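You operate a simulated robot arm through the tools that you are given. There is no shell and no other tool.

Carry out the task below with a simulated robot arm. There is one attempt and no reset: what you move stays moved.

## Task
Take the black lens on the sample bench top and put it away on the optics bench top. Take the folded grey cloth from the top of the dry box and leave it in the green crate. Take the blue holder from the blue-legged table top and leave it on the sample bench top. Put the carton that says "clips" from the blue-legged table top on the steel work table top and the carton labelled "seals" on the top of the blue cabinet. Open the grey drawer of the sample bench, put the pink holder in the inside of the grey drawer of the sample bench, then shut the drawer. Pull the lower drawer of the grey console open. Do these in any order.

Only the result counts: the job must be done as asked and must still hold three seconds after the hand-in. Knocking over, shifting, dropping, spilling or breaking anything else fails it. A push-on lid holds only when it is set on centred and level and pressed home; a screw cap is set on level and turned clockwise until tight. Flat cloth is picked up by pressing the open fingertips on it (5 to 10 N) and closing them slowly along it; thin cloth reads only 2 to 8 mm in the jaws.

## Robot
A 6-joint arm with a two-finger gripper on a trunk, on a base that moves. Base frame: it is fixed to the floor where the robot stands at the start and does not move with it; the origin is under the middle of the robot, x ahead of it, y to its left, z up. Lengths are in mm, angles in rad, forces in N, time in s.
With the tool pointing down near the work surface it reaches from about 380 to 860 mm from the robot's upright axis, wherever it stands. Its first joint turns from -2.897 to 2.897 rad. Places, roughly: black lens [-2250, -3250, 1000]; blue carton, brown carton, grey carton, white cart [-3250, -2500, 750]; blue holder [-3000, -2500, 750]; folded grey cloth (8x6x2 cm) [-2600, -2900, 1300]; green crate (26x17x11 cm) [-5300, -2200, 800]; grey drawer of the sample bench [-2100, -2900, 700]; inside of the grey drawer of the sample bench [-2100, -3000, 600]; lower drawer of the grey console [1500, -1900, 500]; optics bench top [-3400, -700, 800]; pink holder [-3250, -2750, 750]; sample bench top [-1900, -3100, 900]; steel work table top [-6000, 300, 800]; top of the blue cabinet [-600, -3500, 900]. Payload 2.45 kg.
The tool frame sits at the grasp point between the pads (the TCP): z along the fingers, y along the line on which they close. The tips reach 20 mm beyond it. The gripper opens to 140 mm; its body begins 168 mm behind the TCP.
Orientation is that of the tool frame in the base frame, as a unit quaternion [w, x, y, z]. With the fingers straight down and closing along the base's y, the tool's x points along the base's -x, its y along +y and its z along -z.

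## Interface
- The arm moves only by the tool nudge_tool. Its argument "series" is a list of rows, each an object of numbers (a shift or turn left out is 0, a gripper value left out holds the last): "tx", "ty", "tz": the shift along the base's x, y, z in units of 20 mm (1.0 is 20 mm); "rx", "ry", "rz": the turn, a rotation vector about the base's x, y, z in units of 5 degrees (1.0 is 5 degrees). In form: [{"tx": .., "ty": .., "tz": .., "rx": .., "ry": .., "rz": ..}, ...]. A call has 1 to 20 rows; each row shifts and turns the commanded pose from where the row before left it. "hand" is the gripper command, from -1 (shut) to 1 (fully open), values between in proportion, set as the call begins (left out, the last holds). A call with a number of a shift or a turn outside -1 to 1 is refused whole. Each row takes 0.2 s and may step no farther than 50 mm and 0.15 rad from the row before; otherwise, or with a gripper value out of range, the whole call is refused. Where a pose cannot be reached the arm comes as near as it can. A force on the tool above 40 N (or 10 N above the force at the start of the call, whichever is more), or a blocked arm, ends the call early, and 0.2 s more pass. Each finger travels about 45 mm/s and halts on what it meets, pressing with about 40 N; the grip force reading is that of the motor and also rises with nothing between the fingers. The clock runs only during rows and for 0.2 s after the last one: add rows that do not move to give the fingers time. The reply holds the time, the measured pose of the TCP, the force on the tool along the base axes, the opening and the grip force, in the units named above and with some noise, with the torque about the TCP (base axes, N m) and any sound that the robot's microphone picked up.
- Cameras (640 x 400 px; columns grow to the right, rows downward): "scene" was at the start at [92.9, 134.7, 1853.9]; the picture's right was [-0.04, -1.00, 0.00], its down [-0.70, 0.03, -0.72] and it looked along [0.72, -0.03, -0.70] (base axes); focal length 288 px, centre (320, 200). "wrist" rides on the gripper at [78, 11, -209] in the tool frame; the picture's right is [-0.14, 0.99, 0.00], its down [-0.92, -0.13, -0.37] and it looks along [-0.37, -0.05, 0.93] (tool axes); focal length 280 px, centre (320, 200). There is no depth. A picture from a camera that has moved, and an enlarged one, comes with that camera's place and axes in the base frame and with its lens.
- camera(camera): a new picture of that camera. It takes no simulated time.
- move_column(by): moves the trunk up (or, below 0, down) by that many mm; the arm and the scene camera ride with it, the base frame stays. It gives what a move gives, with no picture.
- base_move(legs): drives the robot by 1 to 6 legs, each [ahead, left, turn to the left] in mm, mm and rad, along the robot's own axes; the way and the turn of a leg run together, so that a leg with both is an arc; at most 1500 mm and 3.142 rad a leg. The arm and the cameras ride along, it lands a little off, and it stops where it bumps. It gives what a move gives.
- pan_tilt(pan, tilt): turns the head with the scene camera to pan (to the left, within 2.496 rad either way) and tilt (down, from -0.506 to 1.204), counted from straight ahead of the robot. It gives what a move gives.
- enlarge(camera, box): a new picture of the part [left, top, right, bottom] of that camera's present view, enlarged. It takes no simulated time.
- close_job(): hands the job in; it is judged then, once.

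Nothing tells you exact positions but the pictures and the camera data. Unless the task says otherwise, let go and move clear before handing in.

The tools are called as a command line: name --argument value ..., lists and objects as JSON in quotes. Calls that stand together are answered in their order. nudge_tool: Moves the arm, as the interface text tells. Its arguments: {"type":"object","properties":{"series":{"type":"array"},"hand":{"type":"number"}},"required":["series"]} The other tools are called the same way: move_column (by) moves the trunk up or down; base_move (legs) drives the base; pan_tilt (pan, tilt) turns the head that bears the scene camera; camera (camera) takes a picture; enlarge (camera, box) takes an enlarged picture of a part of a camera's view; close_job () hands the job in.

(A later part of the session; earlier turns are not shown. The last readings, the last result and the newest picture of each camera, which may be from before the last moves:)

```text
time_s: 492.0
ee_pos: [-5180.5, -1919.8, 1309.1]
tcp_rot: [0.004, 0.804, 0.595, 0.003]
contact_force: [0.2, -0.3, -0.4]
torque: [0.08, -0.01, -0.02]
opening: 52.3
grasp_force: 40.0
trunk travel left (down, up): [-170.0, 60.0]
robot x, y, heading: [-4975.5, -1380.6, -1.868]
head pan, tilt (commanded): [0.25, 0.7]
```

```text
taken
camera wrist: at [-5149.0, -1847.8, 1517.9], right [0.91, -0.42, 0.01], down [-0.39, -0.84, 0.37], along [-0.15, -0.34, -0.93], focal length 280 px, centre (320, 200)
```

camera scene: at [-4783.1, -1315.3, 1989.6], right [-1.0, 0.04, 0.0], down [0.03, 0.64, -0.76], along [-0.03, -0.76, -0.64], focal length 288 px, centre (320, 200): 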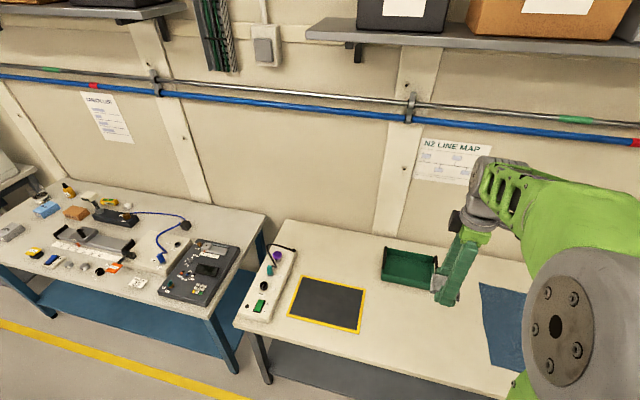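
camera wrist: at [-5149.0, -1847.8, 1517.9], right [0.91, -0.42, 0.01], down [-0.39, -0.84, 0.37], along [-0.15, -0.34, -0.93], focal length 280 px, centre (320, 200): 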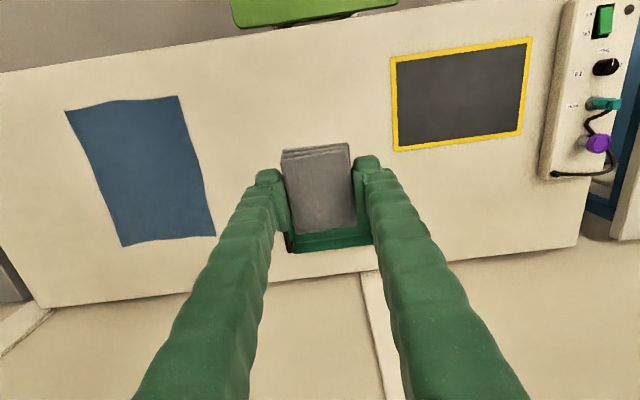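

nudge_tool --series '[{"tx": -0.25, "ty": -0.892}, {"tx": -0.25, "ty": -0.892}, {"tx": -0.25, "ty": -0.892}, {"tx": -0.25, "ty": -0.892}, {"tx": -0.25, "ty": -0.892}, {"tx": -0.25, "ty": -0.892}, {"tx": -0.25, "ty": -0.892}, {"tx": -0.25, "ty": -0.892}, {"tx": -0.25, "ty": -0.892}, {"tx": -0.25, "ty": -0.892}, {"tx": -0.25, "ty": -0.892}, {"tx": -0.25, "ty": -0.892}, {"tz": -1}, {"tz": -1}, {"tz": -1}, {"tz": -1}, {"tz": -1}, {"tz": -1}, {"tz": -1}]'

nudge_tool --series '[{"tz": -1}, {"tz": -1}, {"tz": -1}, {"tz": -1}, {"tz": -1}, {"tz": -1}, {"tz": -1}, {"tz": -1}]'

camera --camera "wrist"

camera --camera "scene"

```text
time_s: 496.0
ee_pos: [-5238.7, -2131.8, 1169.0]
tcp_rot: [0.004, 0.804, 0.595, 0.001]
contact_force: [0.7, -0.9, -0.3]
torque: [0.0, -0.01, -0.03]
opening: 52.5
grasp_force: 40.6
trunk travel left (down, up): [-170.0, 60.0]
robot x, y, heading: [-4977.4, -1386.0, -1.865]
head pan, tilt (commanded): [0.25, 0.7]
```

```text
time_s: 497.8
ee_pos: [-5238.5, -2130.0, 1009.3]
tcp_rot: [0.004, 0.804, 0.595, 0.001]
contact_force: [-0.6, 0.1, -0.1]
torque: [0.0, 0.01, -0.02]
opening: 52.5
grasp_force: 39.9
trunk travel left (down, up): [-170.0, 60.0]
robot x, y, heading: [-4972.8, -1383.3, -1.869]
head pan, tilt (commanded): [0.25, 0.7]
```

```text
taken
camera wrist: at [-5207.9, -2058.8, 1217.7], right [0.91, -0.42, 0.01], down [-0.39, -0.84, 0.37], along [-0.15, -0.34, -0.93], focal length 280 px, centre (320, 200)
```

wrist: 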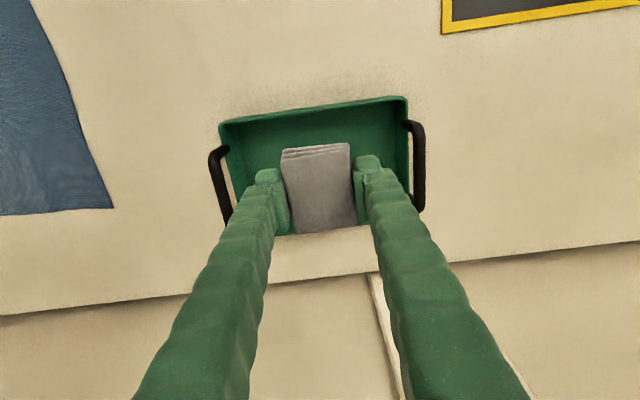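

```text
taken
camera scene: at [-4846.3, -1522.8, 1929.6], right [-1.0, 0.05, 0.0], down [0.03, 0.64, -0.76], along [-0.03, -0.76, -0.64], focal length 288 px, centre (320, 200)
```

scene: 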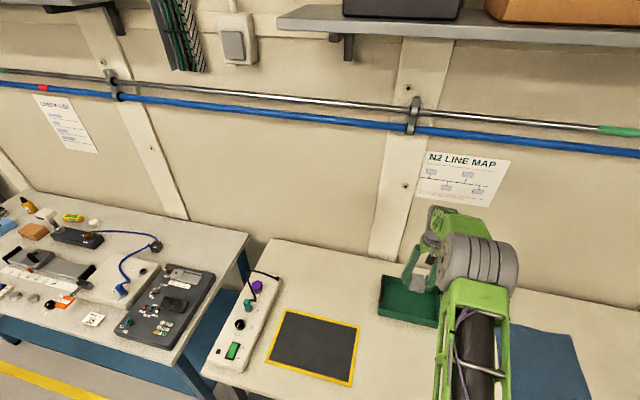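

The cloth is centred over the crate. Lowering into it.

nudge_tool --series '[{"tz": -1}, {"tz": -1}, {"tz": -1}, {"tz": -1}, {"tz": -1}, {"tz": -1}, {"tz": -1}]'

camera --camera "wrist"

```text
time_s: 499.4
ee_pos: [-5240.3, -2131.4, 868.8]
tcp_rot: [0.004, 0.804, 0.594, 0.002]
contact_force: [0.3, 0.1, 0.6]
torque: [-0.01, 0.0, 0.04]
opening: 52.5
grasp_force: 40.3
trunk travel left (down, up): [-170.0, 60.0]
robot x, y, heading: [-4976.7, -1383.8, -1.862]
head pan, tilt (commanded): [0.25, 0.7]
```

```text
taken
camera wrist: at [-5209.6, -2059.6, 1078.4], right [0.91, -0.42, 0.01], down [-0.39, -0.84, 0.37], along [-0.15, -0.34, -0.93], focal length 280 px, centre (320, 200)
```

wrist: 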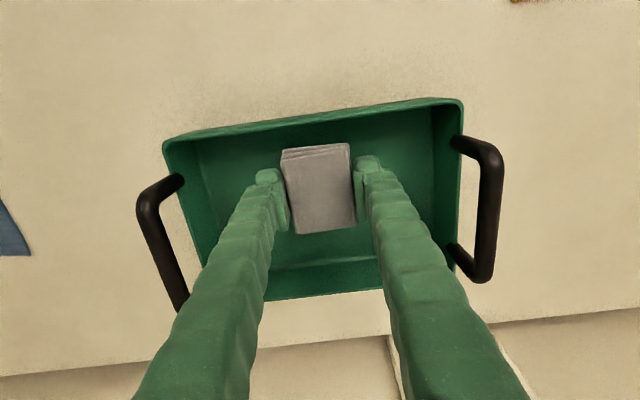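

nudge_tool --series '[{"tz": -0.5}, {"tz": -0.5}, {"tz": -0.3}]'

nudge_tool --series '[{"tz": -0.25}, {}]'

nudge_tool --series '[{"tz": -0.25}, {}]'

```text
time_s: 500.2
ee_pos: [-5239.8, -2131.6, 843.0]
tcp_rot: [0.005, 0.804, 0.595, 0.001]
contact_force: [0.9, 1.0, -0.4]
torque: [-0.01, -0.01, 0.04]
opening: 52.6
grasp_force: 40.2
trunk travel left (down, up): [-170.0, 60.0]
robot x, y, heading: [-4974.6, -1384.3, -1.863]
head pan, tilt (commanded): [0.25, 0.7]
```

```text
time_s: 500.8
ee_pos: [-5240.4, -2133.2, 838.7]
tcp_rot: [0.004, 0.803, 0.595, 0.001]
contact_force: [-0.2, -0.3, 0.0]
torque: [0.01, 0.01, -0.04]
opening: 52.6
grasp_force: 39.3
trunk travel left (down, up): [-170.0, 60.0]
robot x, y, heading: [-4976.3, -1388.0, -1.866]
head pan, tilt (commanded): [0.25, 0.7]
```

```text
time_s: 501.4
ee_pos: [-5239.8, -2133.1, 833.3]
tcp_rot: [0.004, 0.804, 0.595, 0.002]
contact_force: [0.2, 0.3, 0.2]
torque: [0.02, -0.02, -0.02]
opening: 52.3
grasp_force: 39.8
trunk travel left (down, up): [-170.0, 60.0]
robot x, y, heading: [-4974.5, -1384.6, -1.866]
head pan, tilt (commanded): [0.25, 0.7]
```

nudge_tool --series '[{"tz": -0.2}, {}]'

nudge_tool --series '[{"tz": -0.2}, {}]'

nudge_tool --series '[{"tz": -0.2}, {}]'

```text
time_s: 502.0
ee_pos: [-5238.8, -2132.3, 828.3]
tcp_rot: [0.004, 0.804, 0.595, 0.002]
contact_force: [-0.1, -0.1, 0.2]
torque: [0.0, 0.0, -0.03]
opening: 52.4
grasp_force: 39.5
trunk travel left (down, up): [-170.0, 60.0]
robot x, y, heading: [-4973.6, -1387.2, -1.863]
head pan, tilt (commanded): [0.25, 0.7]
```

```text
time_s: 502.6
ee_pos: [-5240.4, -2131.6, 825.7]
tcp_rot: [0.004, 0.804, 0.595, 0.002]
contact_force: [0.2, 1.2, 0.2]
torque: [0.02, 0.01, -0.01]
opening: 52.4
grasp_force: 40.2
trunk travel left (down, up): [-170.0, 60.0]
robot x, y, heading: [-4973.0, -1383.3, -1.864]
head pan, tilt (commanded): [0.25, 0.7]
```

```text
time_s: 503.2
ee_pos: [-5239.7, -2132.3, 823.9]
tcp_rot: [0.004, 0.804, 0.595, 0.001]
contact_force: [1.9, 3.7, 22.1]
torque: [0.44, 0.61, -0.14]
opening: 52.6
grasp_force: 40.0
trunk travel left (down, up): [-170.0, 60.0]
robot x, y, heading: [-4973.0, -1384.6, -1.862]
head pan, tilt (commanded): [0.25, 0.7]
```

Contact with the crate floor. Releasing the cloth and lifting out.

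nudge_tool --series '[{"tz": 0.1}, {}, {}, {}]' --hand 0.1

nudge_tool --series '[{"tz": 0.5}, {"tz": 0.5}, {"tz": 1}, {"tz": 1}, {"tz": 1}, {"tz": 1}, {"tz": 1}, {"tz": 1}, {"tz": 1}, {"tz": 1}, {"tz": 1}, {"tz": 1}, {"tz": 1}, {"tz": 1}, {"tz": 1}]'

camera --camera "wrist"

```text
time_s: 504.2
ee_pos: [-5239.6, -2132.0, 823.7]
tcp_rot: [0.004, 0.804, 0.595, 0.002]
contact_force: [2.8, -2.4, 8.5]
torque: [0.07, 0.32, 0.1]
opening: 75.6
grasp_force: 0.0
trunk travel left (down, up): [-170.0, 60.0]
robot x, y, heading: [-4975.2, -1386.1, -1.869]
head pan, tilt (commanded): [0.25, 0.7]
```

```text
time_s: 507.4
ee_pos: [-5238.9, -2131.1, 1105.5]
tcp_rot: [0.004, 0.803, 0.595, 0.001]
contact_force: [0.1, -0.6, 0.2]
torque: [0.01, 0.02, 0.04]
opening: 77.0
grasp_force: 0.0
trunk travel left (down, up): [-170.0, 60.0]
robot x, y, heading: [-4974.1, -1386.1, -1.864]
head pan, tilt (commanded): [0.25, 0.7]
```

```text
taken
camera wrist: at [-5207.9, -2059.7, 1313.3], right [0.91, -0.42, 0.01], down [-0.39, -0.84, 0.37], along [-0.15, -0.34, -0.93], focal length 280 px, centre (320, 200)
```

wrist: 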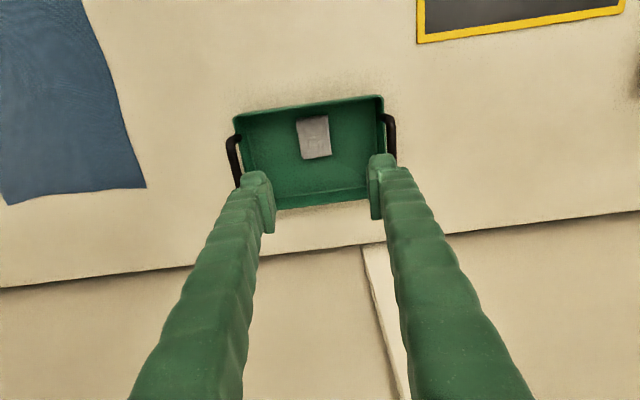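

The cloth lies in the crate. Last carton now: back off and return east to the table for the blue CLIPS carton.

nudge_tool --series '[{"tx": 0.294, "ty": 0.956}, {"tx": 0.294, "ty": 0.956}, {"tx": 0.294, "ty": 0.956}, {"tx": 0.294, "ty": 0.956}, {"tx": 0.294, "ty": 0.956}, {"tx": 0.294, "ty": 0.956}, {"tx": 0.294, "ty": 0.956}, {"tx": 0.294, "ty": 0.956}, {"tx": 0.294, "ty": 0.956}, {"tx": 0.294, "ty": 0.956}]'

base_move --legs '[[-230, 0, 0], [0, 1450, 0]]'

```text
time_s: 509.6
ee_pos: [-5181.5, -1940.8, 1104.0]
tcp_rot: [0.004, 0.804, 0.595, 0.003]
contact_force: [-0.3, -0.3, 0.2]
torque: [0.0, 0.0, 0.03]
opening: 77.0
grasp_force: 0.1
trunk travel left (down, up): [-170.0, 60.0]
robot x, y, heading: [-4975.2, -1386.0, -1.865]
head pan, tilt (commanded): [0.25, 0.7]
```

```text
time_s: 523.8
ee_pos: [-3724.6, -2145.4, 1103.6]
tcp_rot: [0.004, 0.804, 0.594, 0.003]
contact_force: [0.5, -0.4, -0.5]
torque: [-0.02, -0.02, 0.0]
opening: 77.0
grasp_force: 0.2
trunk travel left (down, up): [-170.0, 60.0]
robot x, y, heading: [-3517.7, -1591.6, -1.867]
head pan, tilt (commanded): [0.25, 0.7]
```

base_move --legs '[[0, 635, 0], [190, 0, 0]]'

camera --camera "wrist"

camera --camera "scene"

```text
time_s: 531.0
ee_pos: [-3162.6, -2516.5, 1101.6]
tcp_rot: [0.003, 0.801, 0.599, 0.002]
contact_force: [0.3, -0.8, -0.6]
torque: [0.1, -0.02, -0.02]
opening: 76.8
grasp_force: 0.1
trunk travel left (down, up): [-170.0, 60.0]
robot x, y, heading: [-2963.4, -1952.7, -1.857]
head pan, tilt (commanded): [0.25, 0.7]
```

```text
taken
camera wrist: at [-3132.5, -2444.3, 1311.7], right [0.91, -0.41, 0.01], down [-0.39, -0.85, 0.37], along [-0.14, -0.34, -0.93], focal length 280 px, centre (320, 200)
```

wrist: 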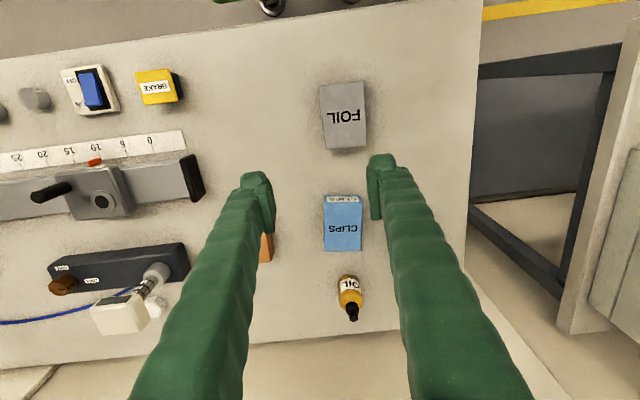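

```text
taken
camera scene: at [-2832.5, -2095.2, 1929.5], right [-1.0, 0.04, 0.0], down [0.02, 0.64, -0.76], along [-0.03, -0.76, -0.65], focal length 288 px, centre (320, 200)
```

scene: 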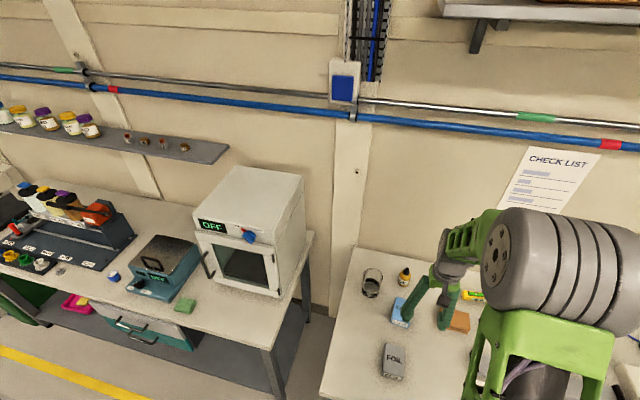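

enlarge --camera "wrist" --box '[260, 170, 420, 330]'

```text
2.50 times, centred on (340, 250) of wrist
camera zoom: at [-3132.5, -2444.3, 1311.7], right [0.91, -0.41, 0.01], down [-0.39, -0.85, 0.37], along [-0.14, -0.34, -0.93], focal length 701 px, centre (270, 75)
```

zoom: 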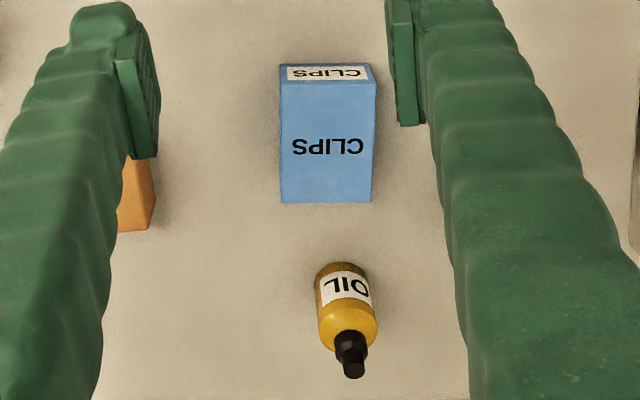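

The CLIPS carton measures about 70 x 100 x 40 mm, centred near [-3191, -2687], turned about -0.41 rad; the beaker is ~30 mm clear of my right finger's path. I'll align and descend partway.

nudge_tool --series '[{"tx": -0.158, "ty": -0.949, "rz": -0.74}, {"tx": -0.158, "ty": -0.949, "rz": -0.74}, {"tx": -0.158, "ty": -0.949}, {"tx": -0.158, "ty": -0.949}, {"tx": -0.158, "ty": -0.949}, {"tx": -0.158, "ty": -0.949}, {"tx": -0.158, "ty": -0.949}, {"tx": -0.158, "ty": -0.949}, {"tx": -0.158, "ty": -0.949}, {"tz": -1}, {"tz": -1}, {"tz": -1}, {"tz": -1}, {"tz": -1}, {"tz": -1}]' --hand 0.25

camera --camera "wrist"

```text
time_s: 534.2
ee_pos: [-3190.1, -2685.6, 982.7]
tcp_rot: [0.004, 0.838, 0.546, 0.002]
contact_force: [0.5, 0.2, 0.2]
torque: [0.03, -0.01, 0.03]
opening: 87.6
grasp_force: 0.1
trunk travel left (down, up): [-170.0, 60.0]
robot x, y, heading: [-2960.0, -1955.7, -1.859]
head pan, tilt (commanded): [0.25, 0.7]
```

```text
taken
camera wrist: at [-3151.7, -2618.1, 1191.8], right [0.85, -0.53, 0.01], down [-0.49, -0.79, 0.37], along [-0.19, -0.32, -0.93], focal length 280 px, centre (320, 200)
```

wrist: 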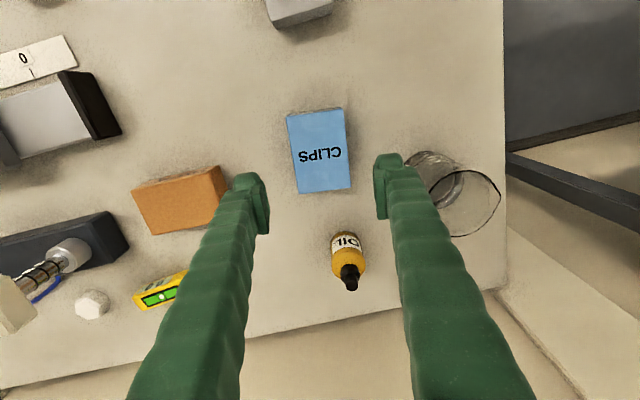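

nudge_tool --series '[{"tx": 0.12, "ty": 0.2, "tz": -1}, {"tz": -1}, {"tz": -1}, {"tz": -1}, {"tz": -1}]'

camera --camera "wrist"

```text
time_s: 535.4
ee_pos: [-3188.8, -2682.4, 882.7]
tcp_rot: [0.004, 0.838, 0.546, 0.001]
contact_force: [0.0, -0.3, -0.2]
torque: [0.03, 0.02, 0.01]
opening: 87.4
grasp_force: 0.2
trunk travel left (down, up): [-170.0, 60.0]
robot x, y, heading: [-2962.9, -1958.1, -1.852]
head pan, tilt (commanded): [0.25, 0.7]
```

```text
taken
camera wrist: at [-3149.6, -2615.0, 1092.6], right [0.85, -0.53, 0.01], down [-0.49, -0.79, 0.37], along [-0.19, -0.32, -0.93], focal length 280 px, centre (320, 200)
```

wrist: 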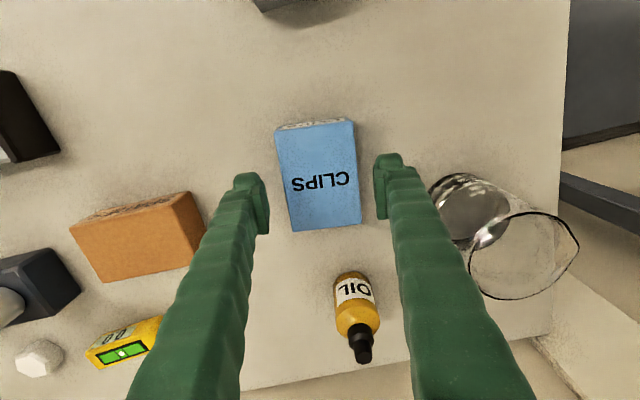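

nudge_tool --series '[{"tz": -1}, {"tz": -1}, {"tz": -0.8}, {}]'

nudge_tool --series '[{}, {}, {}, {}]' --hand -1

nudge_tool --series '[{"tz": 1}, {"tz": 1}, {"tz": 1}, {"tz": 1}, {"tz": 1}, {"tz": 1}]'

camera --camera "wrist"

```text
time_s: 536.4
ee_pos: [-3188.4, -2681.7, 826.7]
tcp_rot: [0.004, 0.838, 0.546, 0.001]
contact_force: [0.2, 0.1, 0.5]
torque: [0.03, 0.02, -0.01]
opening: 87.7
grasp_force: 0.0
trunk travel left (down, up): [-170.0, 60.0]
robot x, y, heading: [-2962.8, -1959.7, -1.855]
head pan, tilt (commanded): [0.25, 0.7]
```

```text
time_s: 537.4
ee_pos: [-3188.0, -2683.3, 826.9]
tcp_rot: [0.003, 0.838, 0.546, 0.002]
contact_force: [0.2, 0.1, 0.1]
torque: [-0.02, -0.02, 0.02]
opening: 71.8
grasp_force: 40.1
trunk travel left (down, up): [-170.0, 60.0]
robot x, y, heading: [-2960.2, -1959.3, -1.858]
head pan, tilt (commanded): [0.25, 0.7]
```

```text
time_s: 538.8
ee_pos: [-3189.7, -2682.4, 946.6]
tcp_rot: [0.004, 0.838, 0.546, 0.002]
contact_force: [0.3, 0.3, -1.1]
torque: [0.0, 0.0, 0.0]
opening: 71.8
grasp_force: 40.3
trunk travel left (down, up): [-170.0, 60.0]
robot x, y, heading: [-2959.1, -1959.3, -1.853]
head pan, tilt (commanded): [0.25, 0.7]
```

```text
taken
camera wrist: at [-3149.9, -2615.3, 1155.9], right [0.85, -0.53, 0.01], down [-0.49, -0.79, 0.37], along [-0.19, -0.32, -0.93], focal length 280 px, centre (320, 200)
```

wrist: 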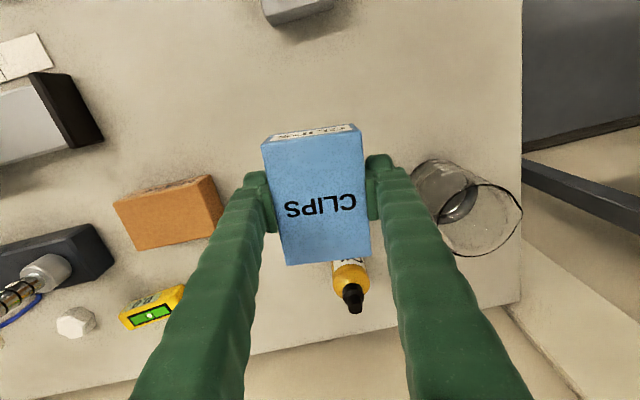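

CLIPS is in hand. I'll lift, retract, back up, turn to face north and travel west toward the steel table.

nudge_tool --series '[{"tz": 1}, {"tz": 1}, {"tz": 1}, {"tz": 1}, {"tz": 1}, {"tz": 1}, {"tz": 1}, {"tz": 1}, {"tz": 1}, {"tx": 0.294, "ty": 0.956}, {"tx": 0.294, "ty": 0.956}, {"tx": 0.294, "ty": 0.956}, {"tx": 0.294, "ty": 0.956}, {"tx": 0.294, "ty": 0.956}, {"tx": 0.294, "ty": 0.956}, {"tx": 0.294, "ty": 0.956}, {"tx": 0.294, "ty": 0.956}, {"tx": 0.294, "ty": 0.956}]'

base_move --legs '[[-200, 0, 0], [0, 0, -1.573], [1450, 0, 0]]'

pan_tilt --pan -0.3 --tilt 0.4

camera --camera "scene"

```text
time_s: 542.6
ee_pos: [-3137.3, -2508.6, 1126.3]
tcp_rot: [0.004, 0.838, 0.546, 0.002]
contact_force: [-0.2, 0.6, -0.5]
torque: [-0.06, 0.0, -0.01]
opening: 71.6
grasp_force: 40.3
trunk travel left (down, up): [-170.0, 60.0]
robot x, y, heading: [-2958.0, -1954.8, -1.856]
head pan, tilt (commanded): [0.25, 0.7]
```

```text
time_s: 554.7
ee_pos: [-4806.9, -1185.0, 1125.9]
tcp_rot: [0.004, 0.978, -0.207, -0.001]
contact_force: [0.4, 0.1, -1.3]
torque: [-0.01, -0.03, -0.01]
opening: 71.4
grasp_force: 39.9
trunk travel left (down, up): [-170.0, 60.0]
robot x, y, heading: [-4254.7, -1361.4, 2.857]
head pan, tilt (commanded): [0.25, 0.7]
```

```text
time_s: 555.7
ee_pos: [-4808.0, -1183.9, 1127.1]
tcp_rot: [0.004, 0.978, -0.206, -0.001]
contact_force: [0.7, -0.2, -0.8]
torque: [-0.04, 0.0, -0.01]
opening: 71.5
grasp_force: 40.0
trunk travel left (down, up): [-170.0, 60.0]
robot x, y, heading: [-4258.1, -1360.3, 2.855]
head pan, tilt (commanded): [-0.3, 0.4]
```

```text
taken
camera scene: at [-4380.7, -1442.3, 1956.5], right [0.55, 0.83, 0.0], down [0.32, -0.21, -0.92], along [-0.77, 0.51, -0.39], focal length 288 px, centre (320, 200)
```

scene: 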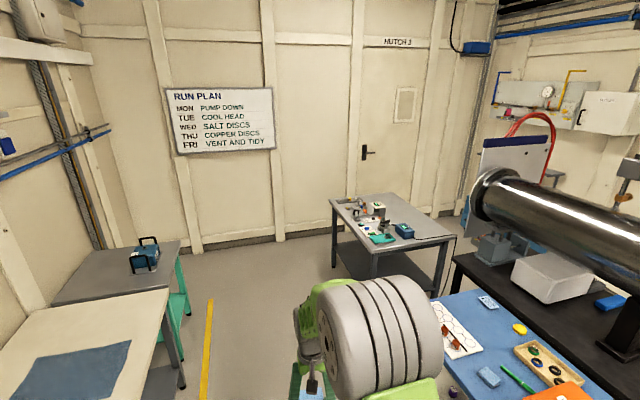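

The steel table (grey top, instruments on its west part) is ahead right near the far wall. I'll drive on until abreast of it and look more closely for a free spot.

base_move --legs '[[1200, 0, -0.01]]'

pan_tilt --pan -1.2 --tilt 0.65

camera --camera "scene"

```text
time_s: 561.9
ee_pos: [-5979.8, -851.1, 1126.8]
tcp_rot: [0.004, 0.979, -0.202, -0.002]
contact_force: [0.6, -0.4, -0.9]
torque: [0.01, -0.01, 0.03]
opening: 70.9
grasp_force: 39.7
trunk travel left (down, up): [-170.0, 60.0]
robot x, y, heading: [-5428.5, -1027.3, 2.864]
head pan, tilt (commanded): [-0.3, 0.4]
```

```text
time_s: 563.1
ee_pos: [-5978.6, -853.3, 1126.8]
tcp_rot: [0.004, 0.979, -0.202, -0.001]
contact_force: [-0.1, -0.4, -0.6]
torque: [0.01, -0.04, 0.0]
opening: 71.2
grasp_force: 40.6
trunk travel left (down, up): [-170.0, 60.0]
robot x, y, heading: [-5423.9, -1021.5, 2.86]
head pan, tilt (commanded): [-1.201, 0.649]
```

```text
taken
camera scene: at [-5481.6, -1070.0, 1934.0], right [1.0, 0.09, 0.0], down [0.06, -0.6, -0.8], along [-0.08, 0.79, -0.6], focal length 288 px, centre (320, 200)
```

scene: 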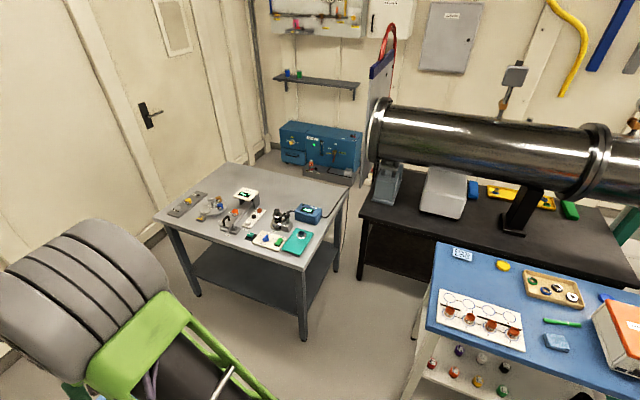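

enlarge --camera "scene" --box '[140, 150, 360, 290]'

```text
2.86 times, centred on (250, 220) of scene
camera zoom: at [-5481.6, -1070.0, 1934.0], right [1.0, 0.09, 0.0], down [0.06, -0.6, -0.8], along [-0.08, 0.79, -0.6], focal length 823 px, centre (520, 143)
```

zoom: 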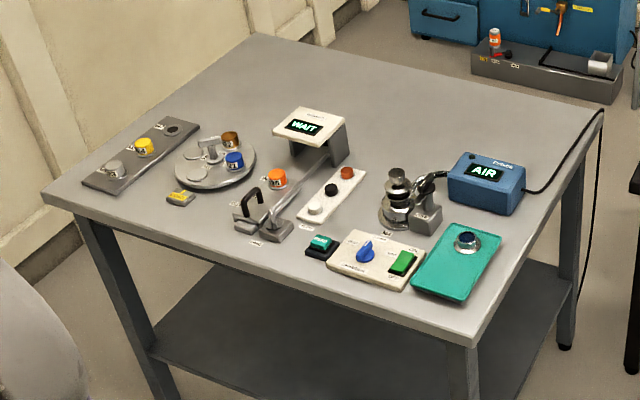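

The front strip of the steel table is full of controls, but there's clear space behind the microscope, around [-5850, 400]. I'll drive abreast, turn to face the table and move in.

base_move --legs '[[815, 0, 0], [0, 0, -1.588], [250, 0, 0]]'

pan_tilt --pan 0.35 --tilt 0.75

camera --camera "scene"

camera --camera "wrist"

```text
time_s: 572.8
ee_pos: [-5952.6, -8.9, 1126.2]
tcp_rot: [-0.003, -0.538, 0.843, 0.004]
contact_force: [0.4, 1.1, -0.7]
torque: [-0.05, 0.02, -0.03]
opening: 71.1
grasp_force: 39.9
trunk travel left (down, up): [-170.0, 60.0]
robot x, y, heading: [-6141.7, -558.4, 1.269]
head pan, tilt (commanded): [-1.201, 0.649]
```

```text
time_s: 574.4
ee_pos: [-5952.4, -10.6, 1127.6]
tcp_rot: [-0.002, -0.537, 0.844, 0.003]
contact_force: [-0.3, -0.2, -1.3]
torque: [0.02, 0.01, 0.0]
opening: 70.7
grasp_force: 40.0
trunk travel left (down, up): [-170.0, 60.0]
robot x, y, heading: [-6141.7, -561.2, 1.267]
head pan, tilt (commanded): [0.351, 0.75]
```

```text
taken
camera scene: at [-6272.9, -425.4, 1925.4], right [1.0, 0.04, 0.0], down [0.03, -0.68, -0.73], along [-0.03, 0.73, -0.68], focal length 288 px, centre (320, 200)
```

scene: 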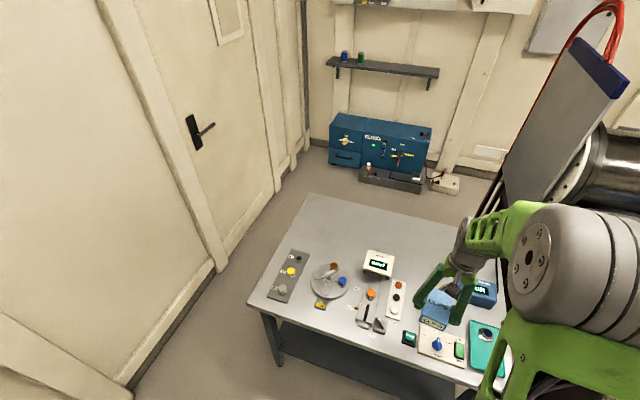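

```text
taken
camera wrist: at [-5994.9, -77.2, 1335.8], right [-0.84, 0.54, 0.01], down [0.51, 0.78, 0.37], along [0.19, 0.31, -0.93], focal length 280 px, centre (320, 200)
```

wrist: 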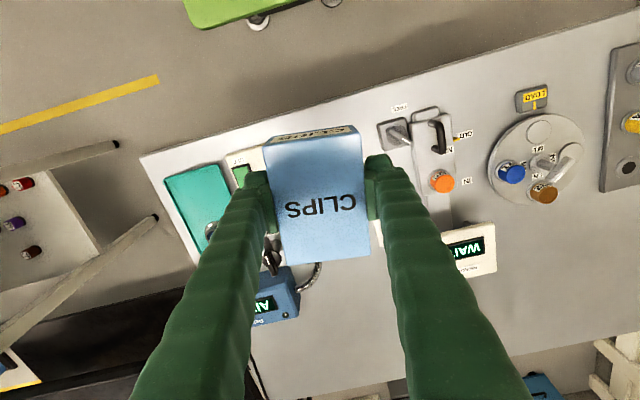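

The target area behind the microscope is clear in both views. I'll ease the base forward 200 mm and extend the arm over it.

base_move --legs '[[195, 0, 0]]'

camera --camera "wrist"

```text
time_s: 576.0
ee_pos: [-5896.5, 176.2, 1125.5]
tcp_rot: [-0.002, -0.539, 0.843, 0.004]
contact_force: [0.2, 0.4, -2.3]
torque: [-0.06, 0.02, -0.01]
opening: 70.7
grasp_force: 40.1
trunk travel left (down, up): [-170.0, 60.0]
robot x, y, heading: [-6078.6, -375.1, 1.268]
head pan, tilt (commanded): [0.351, 0.75]
```

```text
taken
camera wrist: at [-5937.9, 109.7, 1335.2], right [-0.84, 0.54, 0.01], down [0.51, 0.78, 0.37], along [0.19, 0.31, -0.93], focal length 280 px, centre (320, 200)
```

wrist: 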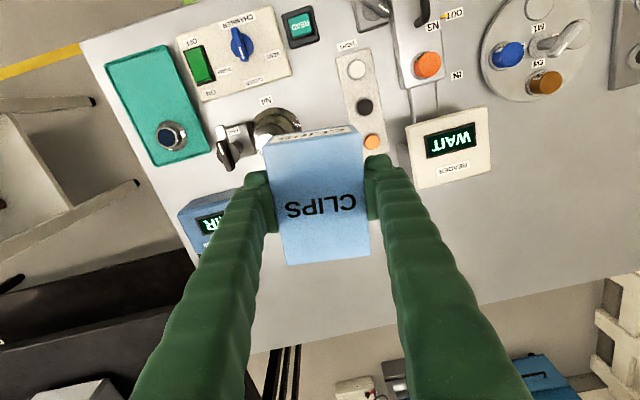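

nudge_tool --series '[{"tx": 0.191, "ty": 0.933}, {"tx": 0.191, "ty": 0.933}, {"tx": 0.191, "ty": 0.933}, {"tx": 0.191, "ty": 0.933}, {"tx": 0.191, "ty": 0.933}, {"tx": 0.191, "ty": 0.933}, {"tx": 0.191, "ty": 0.933}, {"tx": 0.191, "ty": 0.933}, {"tx": 0.191, "ty": 0.933}, {"tx": 0.191, "ty": 0.933}, {"tx": 0.191, "ty": 0.933}, {"tx": 0.191, "ty": 0.933}, {"tz": -1}, {"tz": -1}, {"tz": -1}, {"tz": -1}, {"tz": -1}, {"tz": -1}]'

camera --camera "wrist"

camera --camera "scene"

```text
time_s: 579.8
ee_pos: [-5853.4, 398.8, 1005.3]
tcp_rot: [-0.001, -0.539, 0.842, 0.003]
contact_force: [0.1, -0.1, -0.5]
torque: [0.0, -0.01, -0.03]
opening: 70.7
grasp_force: 39.6
trunk travel left (down, up): [-170.0, 60.0]
robot x, y, heading: [-6083.3, -371.6, 1.271]
head pan, tilt (commanded): [0.351, 0.75]
```

```text
taken
camera wrist: at [-5893.8, 332.2, 1214.7], right [-0.84, 0.54, 0.01], down [0.51, 0.78, 0.37], along [0.19, 0.31, -0.93], focal length 280 px, centre (320, 200)
```

wrist: 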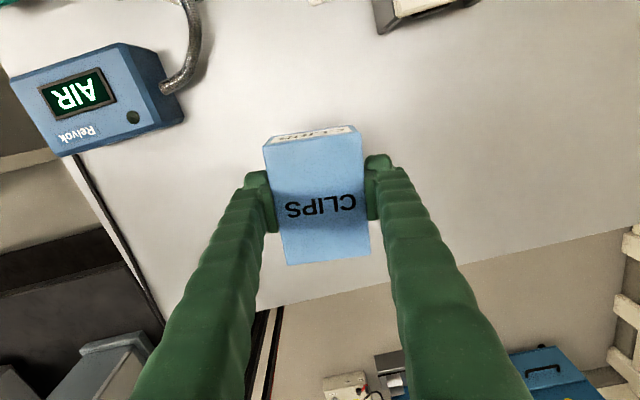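

```text
taken
camera scene: at [-6215.2, -240.0, 1925.4], right [1.0, 0.05, 0.0], down [0.03, -0.68, -0.73], along [-0.04, 0.73, -0.68], focal length 288 px, centre (320, 200)
```

scene: 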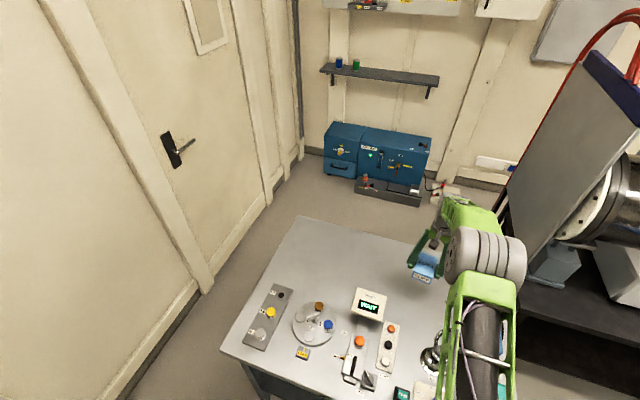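

nudge_tool --series '[{"tz": -1}, {"tz": -1}, {"tz": -1}, {"tz": -1}, {"tz": -1}, {"tz": -1}, {"tz": -1}, {"tz": -1}]'

nudge_tool --series '[{"tz": -0.3}, {"tz": -0.3}]'

nudge_tool --series '[{"tz": -0.2}, {"tz": -0.2}]'

```text
time_s: 581.5
ee_pos: [-5850.3, 400.9, 849.3]
tcp_rot: [0.0, -0.539, 0.842, 0.006]
contact_force: [1.8, -0.9, 17.1]
torque: [-0.68, 0.61, 0.03]
opening: 70.8
grasp_force: 39.8
trunk travel left (down, up): [-170.0, 60.0]
robot x, y, heading: [-6083.7, -373.8, 1.27]
head pan, tilt (commanded): [0.351, 0.75]
```

```text
time_s: 582.0
ee_pos: [-5850.8, 404.5, 850.3]
tcp_rot: [0.001, -0.538, 0.843, 0.007]
contact_force: [-0.6, -1.7, 21.2]
torque: [-1.06, 0.47, 0.02]
opening: 70.7
grasp_force: 40.0
trunk travel left (down, up): [-170.0, 60.0]
robot x, y, heading: [-6080.2, -368.5, 1.268]
head pan, tilt (commanded): [0.351, 0.75]
stopped in row 2: the force on the tool passed its limit at 46 N (the readings are from after the stop); the commanded pose is now the measured one
```

```text
time_s: 582.4
ee_pos: [-5848.8, 406.1, 850.4]
tcp_rot: [0.003, -0.539, 0.842, 0.008]
contact_force: [0.1, -2.7, 16.7]
torque: [-0.87, 0.32, 0.03]
opening: 70.9
grasp_force: 40.4
trunk travel left (down, up): [-170.0, 60.0]
robot x, y, heading: [-6082.7, -375.6, 1.272]
head pan, tilt (commanded): [0.351, 0.75]
stopped in row 2: the force on the tool passed its limit at 43 N (the readings are from after the stop); the commanded pose is now the measured one
```

Contact came at z≈850, sooner than I estimated. I'll check what the carton is resting on.

camera --camera "wrist"

enlarge --camera "scene" --box '[340, 180, 540, 340]'

```text
taken
camera wrist: at [-5891.5, 336.8, 1058.0], right [-0.84, 0.54, 0.01], down [0.5, 0.78, 0.38], along [0.2, 0.33, -0.93], focal length 280 px, centre (320, 200)
```

wrist: 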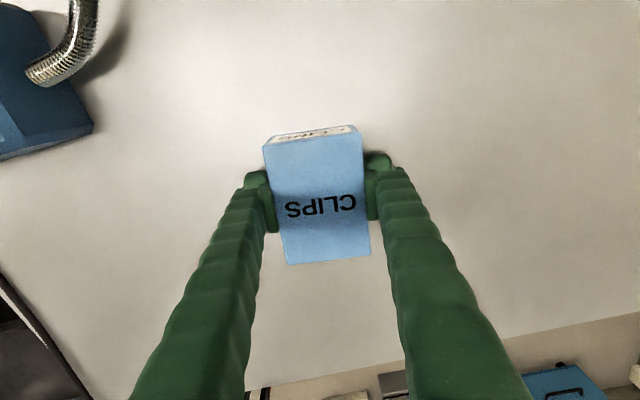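

```text
2.50 times, centred on (440, 260) of scene
camera zoom: at [-6215.7, -242.0, 1925.4], right [1.0, 0.05, 0.0], down [0.03, -0.68, -0.73], along [-0.04, 0.73, -0.68], focal length 720 px, centre (20, 50)
```

zoom: 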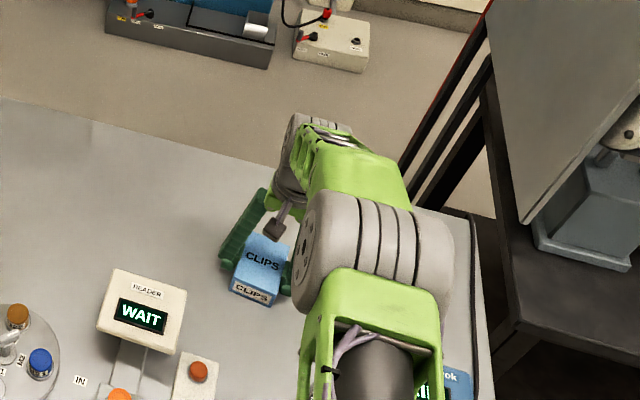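

It's simply on the table surface; the table is about z 823. Easing off and releasing.

nudge_tool --series '[{"tz": 0.1}, {}]'

nudge_tool --series '[{}, {}, {}, {}]' --hand 0.35

nudge_tool --series '[{"tz": 0.5}, {"tz": 0.5}, {"tz": 1}, {"tz": 1}, {"tz": 1}, {"tz": 1}, {"tz": 1}, {"tz": 1}, {"tz": 1}, {"tz": 1}, {"tz": 1}, {"tz": 1}, {"tz": 1}, {"tz": 1}, {"tz": 1}]'

camera --camera "wrist"

```text
time_s: 583.0
ee_pos: [-5848.6, 407.7, 849.9]
tcp_rot: [0.002, -0.538, 0.843, 0.008]
contact_force: [2.0, 1.6, 9.4]
torque: [0.01, 0.08, -0.02]
opening: 71.0
grasp_force: 40.3
trunk travel left (down, up): [-170.0, 60.0]
robot x, y, heading: [-6082.9, -373.0, 1.267]
head pan, tilt (commanded): [0.351, 0.75]
```

```text
time_s: 584.0
ee_pos: [-5849.9, 406.0, 848.5]
tcp_rot: [0.002, -0.539, 0.842, 0.007]
contact_force: [0.4, -0.5, -0.2]
torque: [0.04, 0.01, 0.0]
opening: 94.3
grasp_force: 0.2
trunk travel left (down, up): [-170.0, 60.0]
robot x, y, heading: [-6082.6, -370.4, 1.271]
head pan, tilt (commanded): [0.351, 0.75]
```

```text
time_s: 587.2
ee_pos: [-5849.2, 406.2, 1130.1]
tcp_rot: [0.002, -0.539, 0.843, 0.007]
contact_force: [-0.5, 0.9, 0.3]
torque: [0.03, 0.0, 0.06]
opening: 94.2
grasp_force: 0.1
trunk travel left (down, up): [-170.0, 60.0]
robot x, y, heading: [-6085.9, -370.9, 1.269]
head pan, tilt (commanded): [0.351, 0.75]
```

```text
taken
camera wrist: at [-5891.0, 336.2, 1338.3], right [-0.84, 0.54, 0.01], down [0.5, 0.78, 0.38], along [0.19, 0.32, -0.93], focal length 280 px, centre (320, 200)
```

wrist: 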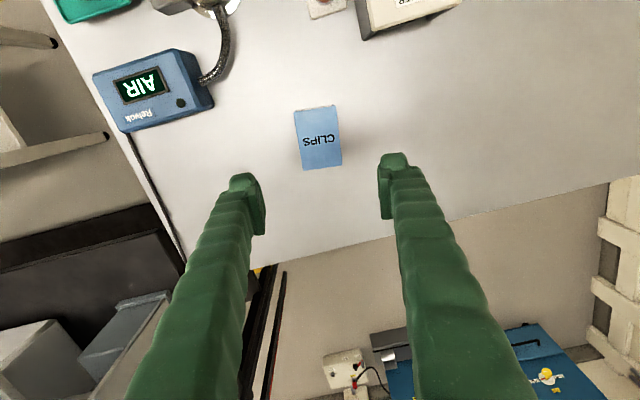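

CLIPS sits on the steel table. I'll retract, back away, and drive back along the aisle to double-check the lens and the shut drawer before handing in.

nudge_tool --series '[{"tx": -0.294, "ty": -0.956}, {"tx": -0.294, "ty": -0.956}, {"tx": -0.294, "ty": -0.956}, {"tx": -0.294, "ty": -0.956}, {"tx": -0.294, "ty": -0.956}, {"tx": -0.294, "ty": -0.956}, {"tx": -0.294, "ty": -0.956}, {"tx": -0.294, "ty": -0.956}, {"tx": -0.294, "ty": -0.956}, {"tx": -0.294, "ty": -0.956}, {"tx": -0.294, "ty": -0.956}, {"tx": -0.294, "ty": -0.956}]' --hand -0.5

base_move --legs '[[-400, 0, 0]]'

camera --camera "scene"

```text
time_s: 589.8
ee_pos: [-5919.2, 177.7, 1131.3]
tcp_rot: [0.002, -0.538, 0.843, 0.008]
contact_force: [0.0, -0.1, 0.1]
torque: [0.02, 0.01, 0.0]
opening: 34.7
grasp_force: 0.0
trunk travel left (down, up): [-170.0, 60.0]
robot x, y, heading: [-6080.8, -371.4, 1.272]
head pan, tilt (commanded): [0.351, 0.75]
```

```text
time_s: 592.3
ee_pos: [-6035.8, -204.9, 1129.9]
tcp_rot: [0.003, -0.536, 0.844, 0.007]
contact_force: [-0.2, -0.6, 0.1]
torque: [0.03, 0.01, 0.01]
opening: 35.0
grasp_force: 0.1
trunk travel left (down, up): [-170.0, 60.0]
robot x, y, heading: [-6202.4, -753.0, 1.265]
head pan, tilt (commanded): [0.351, 0.75]
```

```text
taken
camera scene: at [-6334.6, -621.5, 1925.5], right [1.0, 0.04, 0.0], down [0.03, -0.68, -0.73], along [-0.03, 0.73, -0.68], focal length 288 px, centre (320, 200)
```

scene: 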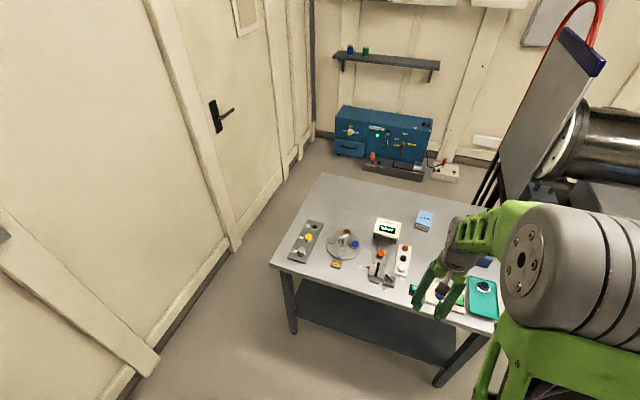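

base_move --legs '[[0, 0, -1.563], [1450, 0, 0], [1000, 0, 0]]'

pan_tilt --pan 0.9 --tilt 0.55

camera --camera "scene"

pan_tilt --pan -0.5 --tilt 0.45

camera --camera "scene"

```text
time_s: 608.0
ee_pos: [-3336.3, -1648.9, 1130.5]
tcp_rot: [0.006, 0.216, 0.976, 0.004]
contact_force: [-0.1, 0.7, -0.5]
torque: [0.01, 0.0, 0.01]
opening: 35.2
grasp_force: 0.0
trunk travel left (down, up): [-170.0, 60.0]
robot x, y, heading: [-3884.4, -1486.8, -0.303]
head pan, tilt (commanded): [0.351, 0.75]
```

```text
time_s: 608.9
ee_pos: [-3335.8, -1649.1, 1130.2]
tcp_rot: [0.006, 0.216, 0.976, 0.004]
contact_force: [0.7, 0.1, -0.1]
torque: [0.0, 0.02, 0.0]
opening: 35.1
grasp_force: 0.0
trunk travel left (down, up): [-170.0, 60.0]
robot x, y, heading: [-3888.9, -1492.3, -0.306]
head pan, tilt (commanded): [0.901, 0.55]
```

```text
taken
camera scene: at [-3759.8, -1307.1, 1942.8], right [0.56, -0.83, 0.0], down [-0.43, -0.29, -0.85], along [0.7, 0.48, -0.52], focal length 288 px, centre (320, 200)
```

scene: 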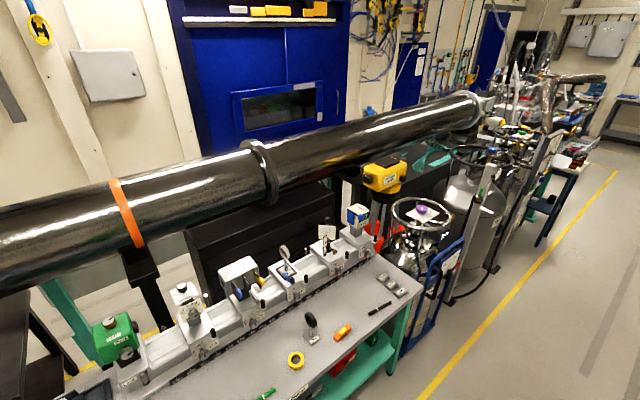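

```text
time_s: 610.5
ee_pos: [-3337.1, -1648.8, 1129.4]
tcp_rot: [0.006, 0.215, 0.977, 0.004]
contact_force: [0.3, 0.1, 0.1]
torque: [-0.02, 0.0, 0.02]
opening: 34.9
grasp_force: 0.1
trunk travel left (down, up): [-170.0, 60.0]
robot x, y, heading: [-3884.3, -1482.7, -0.304]
head pan, tilt (commanded): [-0.499, 0.45]
```

```text
taken
camera scene: at [-3770.0, -1423.6, 1951.8], right [-0.72, -0.7, 0.0], down [-0.3, 0.31, -0.9], along [0.63, -0.65, -0.44], focal length 288 px, centre (320, 200)
```

scene: 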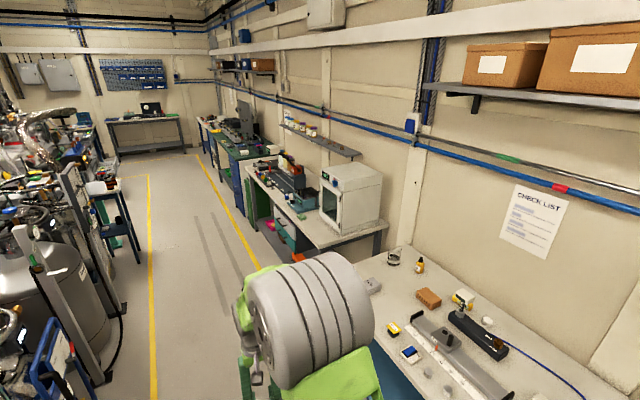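

enlarge --camera "scene" --box '[200, 150, 340, 270]'

base_move --legs '[[1300, 0, 0]]'

pan_tilt --pan -0.75 --tilt 0.75

camera --camera "scene"

```text
3.33 times, centred on (270, 210) of scene
camera zoom: at [-3770.0, -1423.6, 1951.8], right [-0.72, -0.7, 0.0], down [-0.3, 0.31, -0.9], along [0.63, -0.65, -0.44], focal length 960 px, centre (487, 167)
```

zoom: 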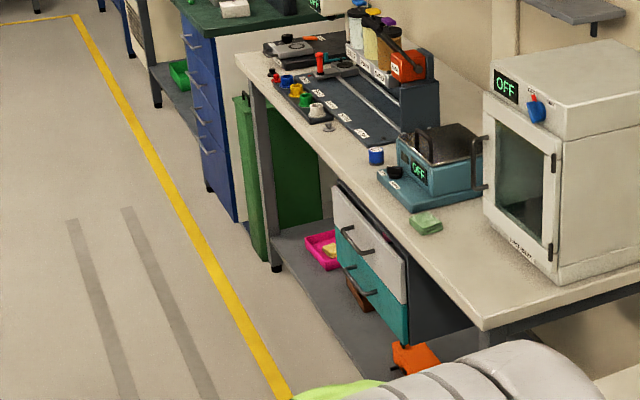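

```text
time_s: 617.0
ee_pos: [-2088.1, -2015.0, 1131.4]
tcp_rot: [0.006, 0.206, 0.979, 0.005]
contact_force: [0.2, -0.5, 0.1]
torque: [0.05, 0.01, -0.01]
opening: 35.0
grasp_force: 0.1
trunk travel left (down, up): [-170.0, 60.0]
robot x, y, heading: [-2642.0, -1862.0, -0.284]
head pan, tilt (commanded): [-0.499, 0.45]
```

```text
time_s: 617.8
ee_pos: [-2088.7, -2014.2, 1129.9]
tcp_rot: [0.007, 0.207, 0.978, 0.004]
contact_force: [-0.5, 0.1, 0.2]
torque: [0.0, 0.0, -0.01]
opening: 35.0
grasp_force: 0.1
trunk travel left (down, up): [-170.0, 60.0]
robot x, y, heading: [-2641.5, -1860.8, -0.282]
head pan, tilt (commanded): [-0.75, 0.75]
```

```text
taken
camera scene: at [-2549.0, -1803.9, 1925.5], right [-0.86, -0.51, 0.0], down [-0.35, 0.59, -0.73], along [0.37, -0.63, -0.68], focal length 288 px, centre (320, 200)
```

scene: 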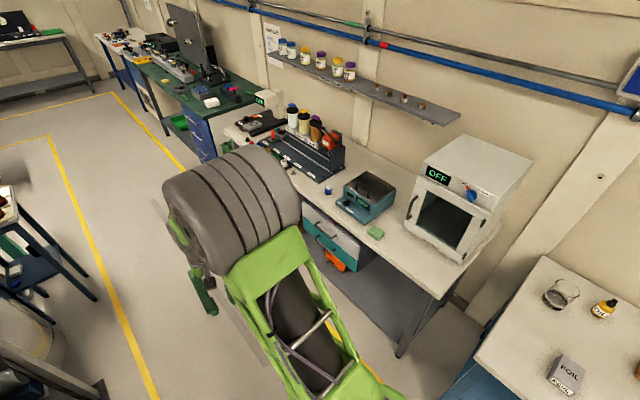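

enlarge --camera "scene" --box '[290, 190, 380, 290]'

base_move --legs '[[0, 150, 0]]'

pan_tilt --pan -0.95 --tilt 0.75

enlarge --camera "scene" --box '[200, 180, 380, 320]'

```text
4.00 times, centred on (335, 240) of scene
camera zoom: at [-2549.0, -1803.9, 1925.5], right [-0.86, -0.51, 0.0], down [-0.35, 0.59, -0.73], along [0.37, -0.63, -0.68], focal length 1152 px, centre (260, 40)
```

zoom: 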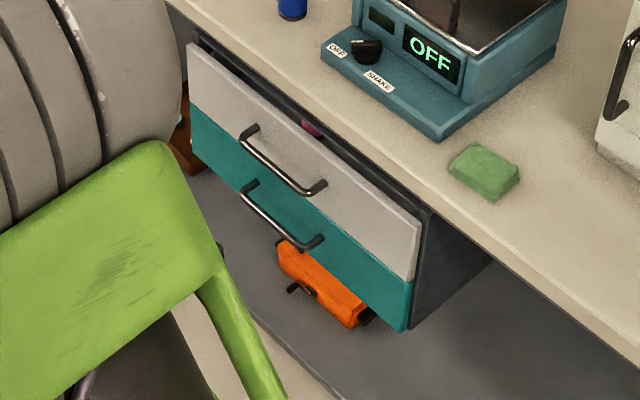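

```text
time_s: 619.8
ee_pos: [-2045.5, -1869.3, 1130.5]
tcp_rot: [0.005, 0.206, 0.978, 0.004]
contact_force: [0.4, 0.6, 0.2]
torque: [-0.02, 0.02, -0.01]
opening: 35.2
grasp_force: 0.0
trunk travel left (down, up): [-170.0, 60.0]
robot x, y, heading: [-2599.7, -1718.7, -0.278]
head pan, tilt (commanded): [-0.75, 0.75]
```

```text
time_s: 620.5
ee_pos: [-2045.5, -1868.8, 1129.9]
tcp_rot: [0.007, 0.206, 0.978, 0.004]
contact_force: [-0.9, -0.3, 0.7]
torque: [0.01, 0.02, -0.01]
opening: 35.3
grasp_force: 0.1
trunk travel left (down, up): [-170.0, 60.0]
robot x, y, heading: [-2601.1, -1717.0, -0.283]
head pan, tilt (commanded): [-0.949, 0.75]
```

```text
2.86 times, centred on (290, 250) of scene
camera zoom: at [-2521.9, -1666.5, 1925.4], right [-0.94, -0.33, 0.0], down [-0.23, 0.64, -0.73], along [0.24, -0.69, -0.68], focal length 823 px, centre (406, 57)
```

zoom: 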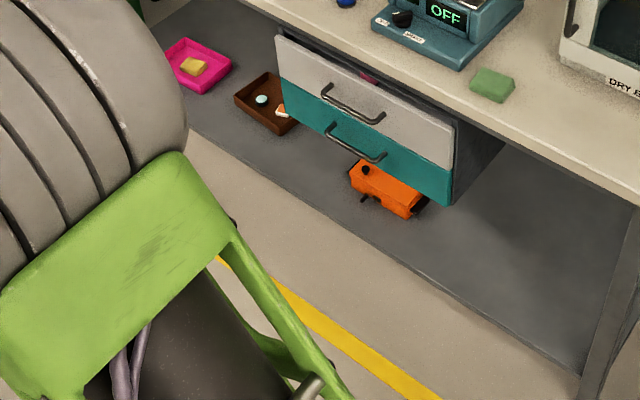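

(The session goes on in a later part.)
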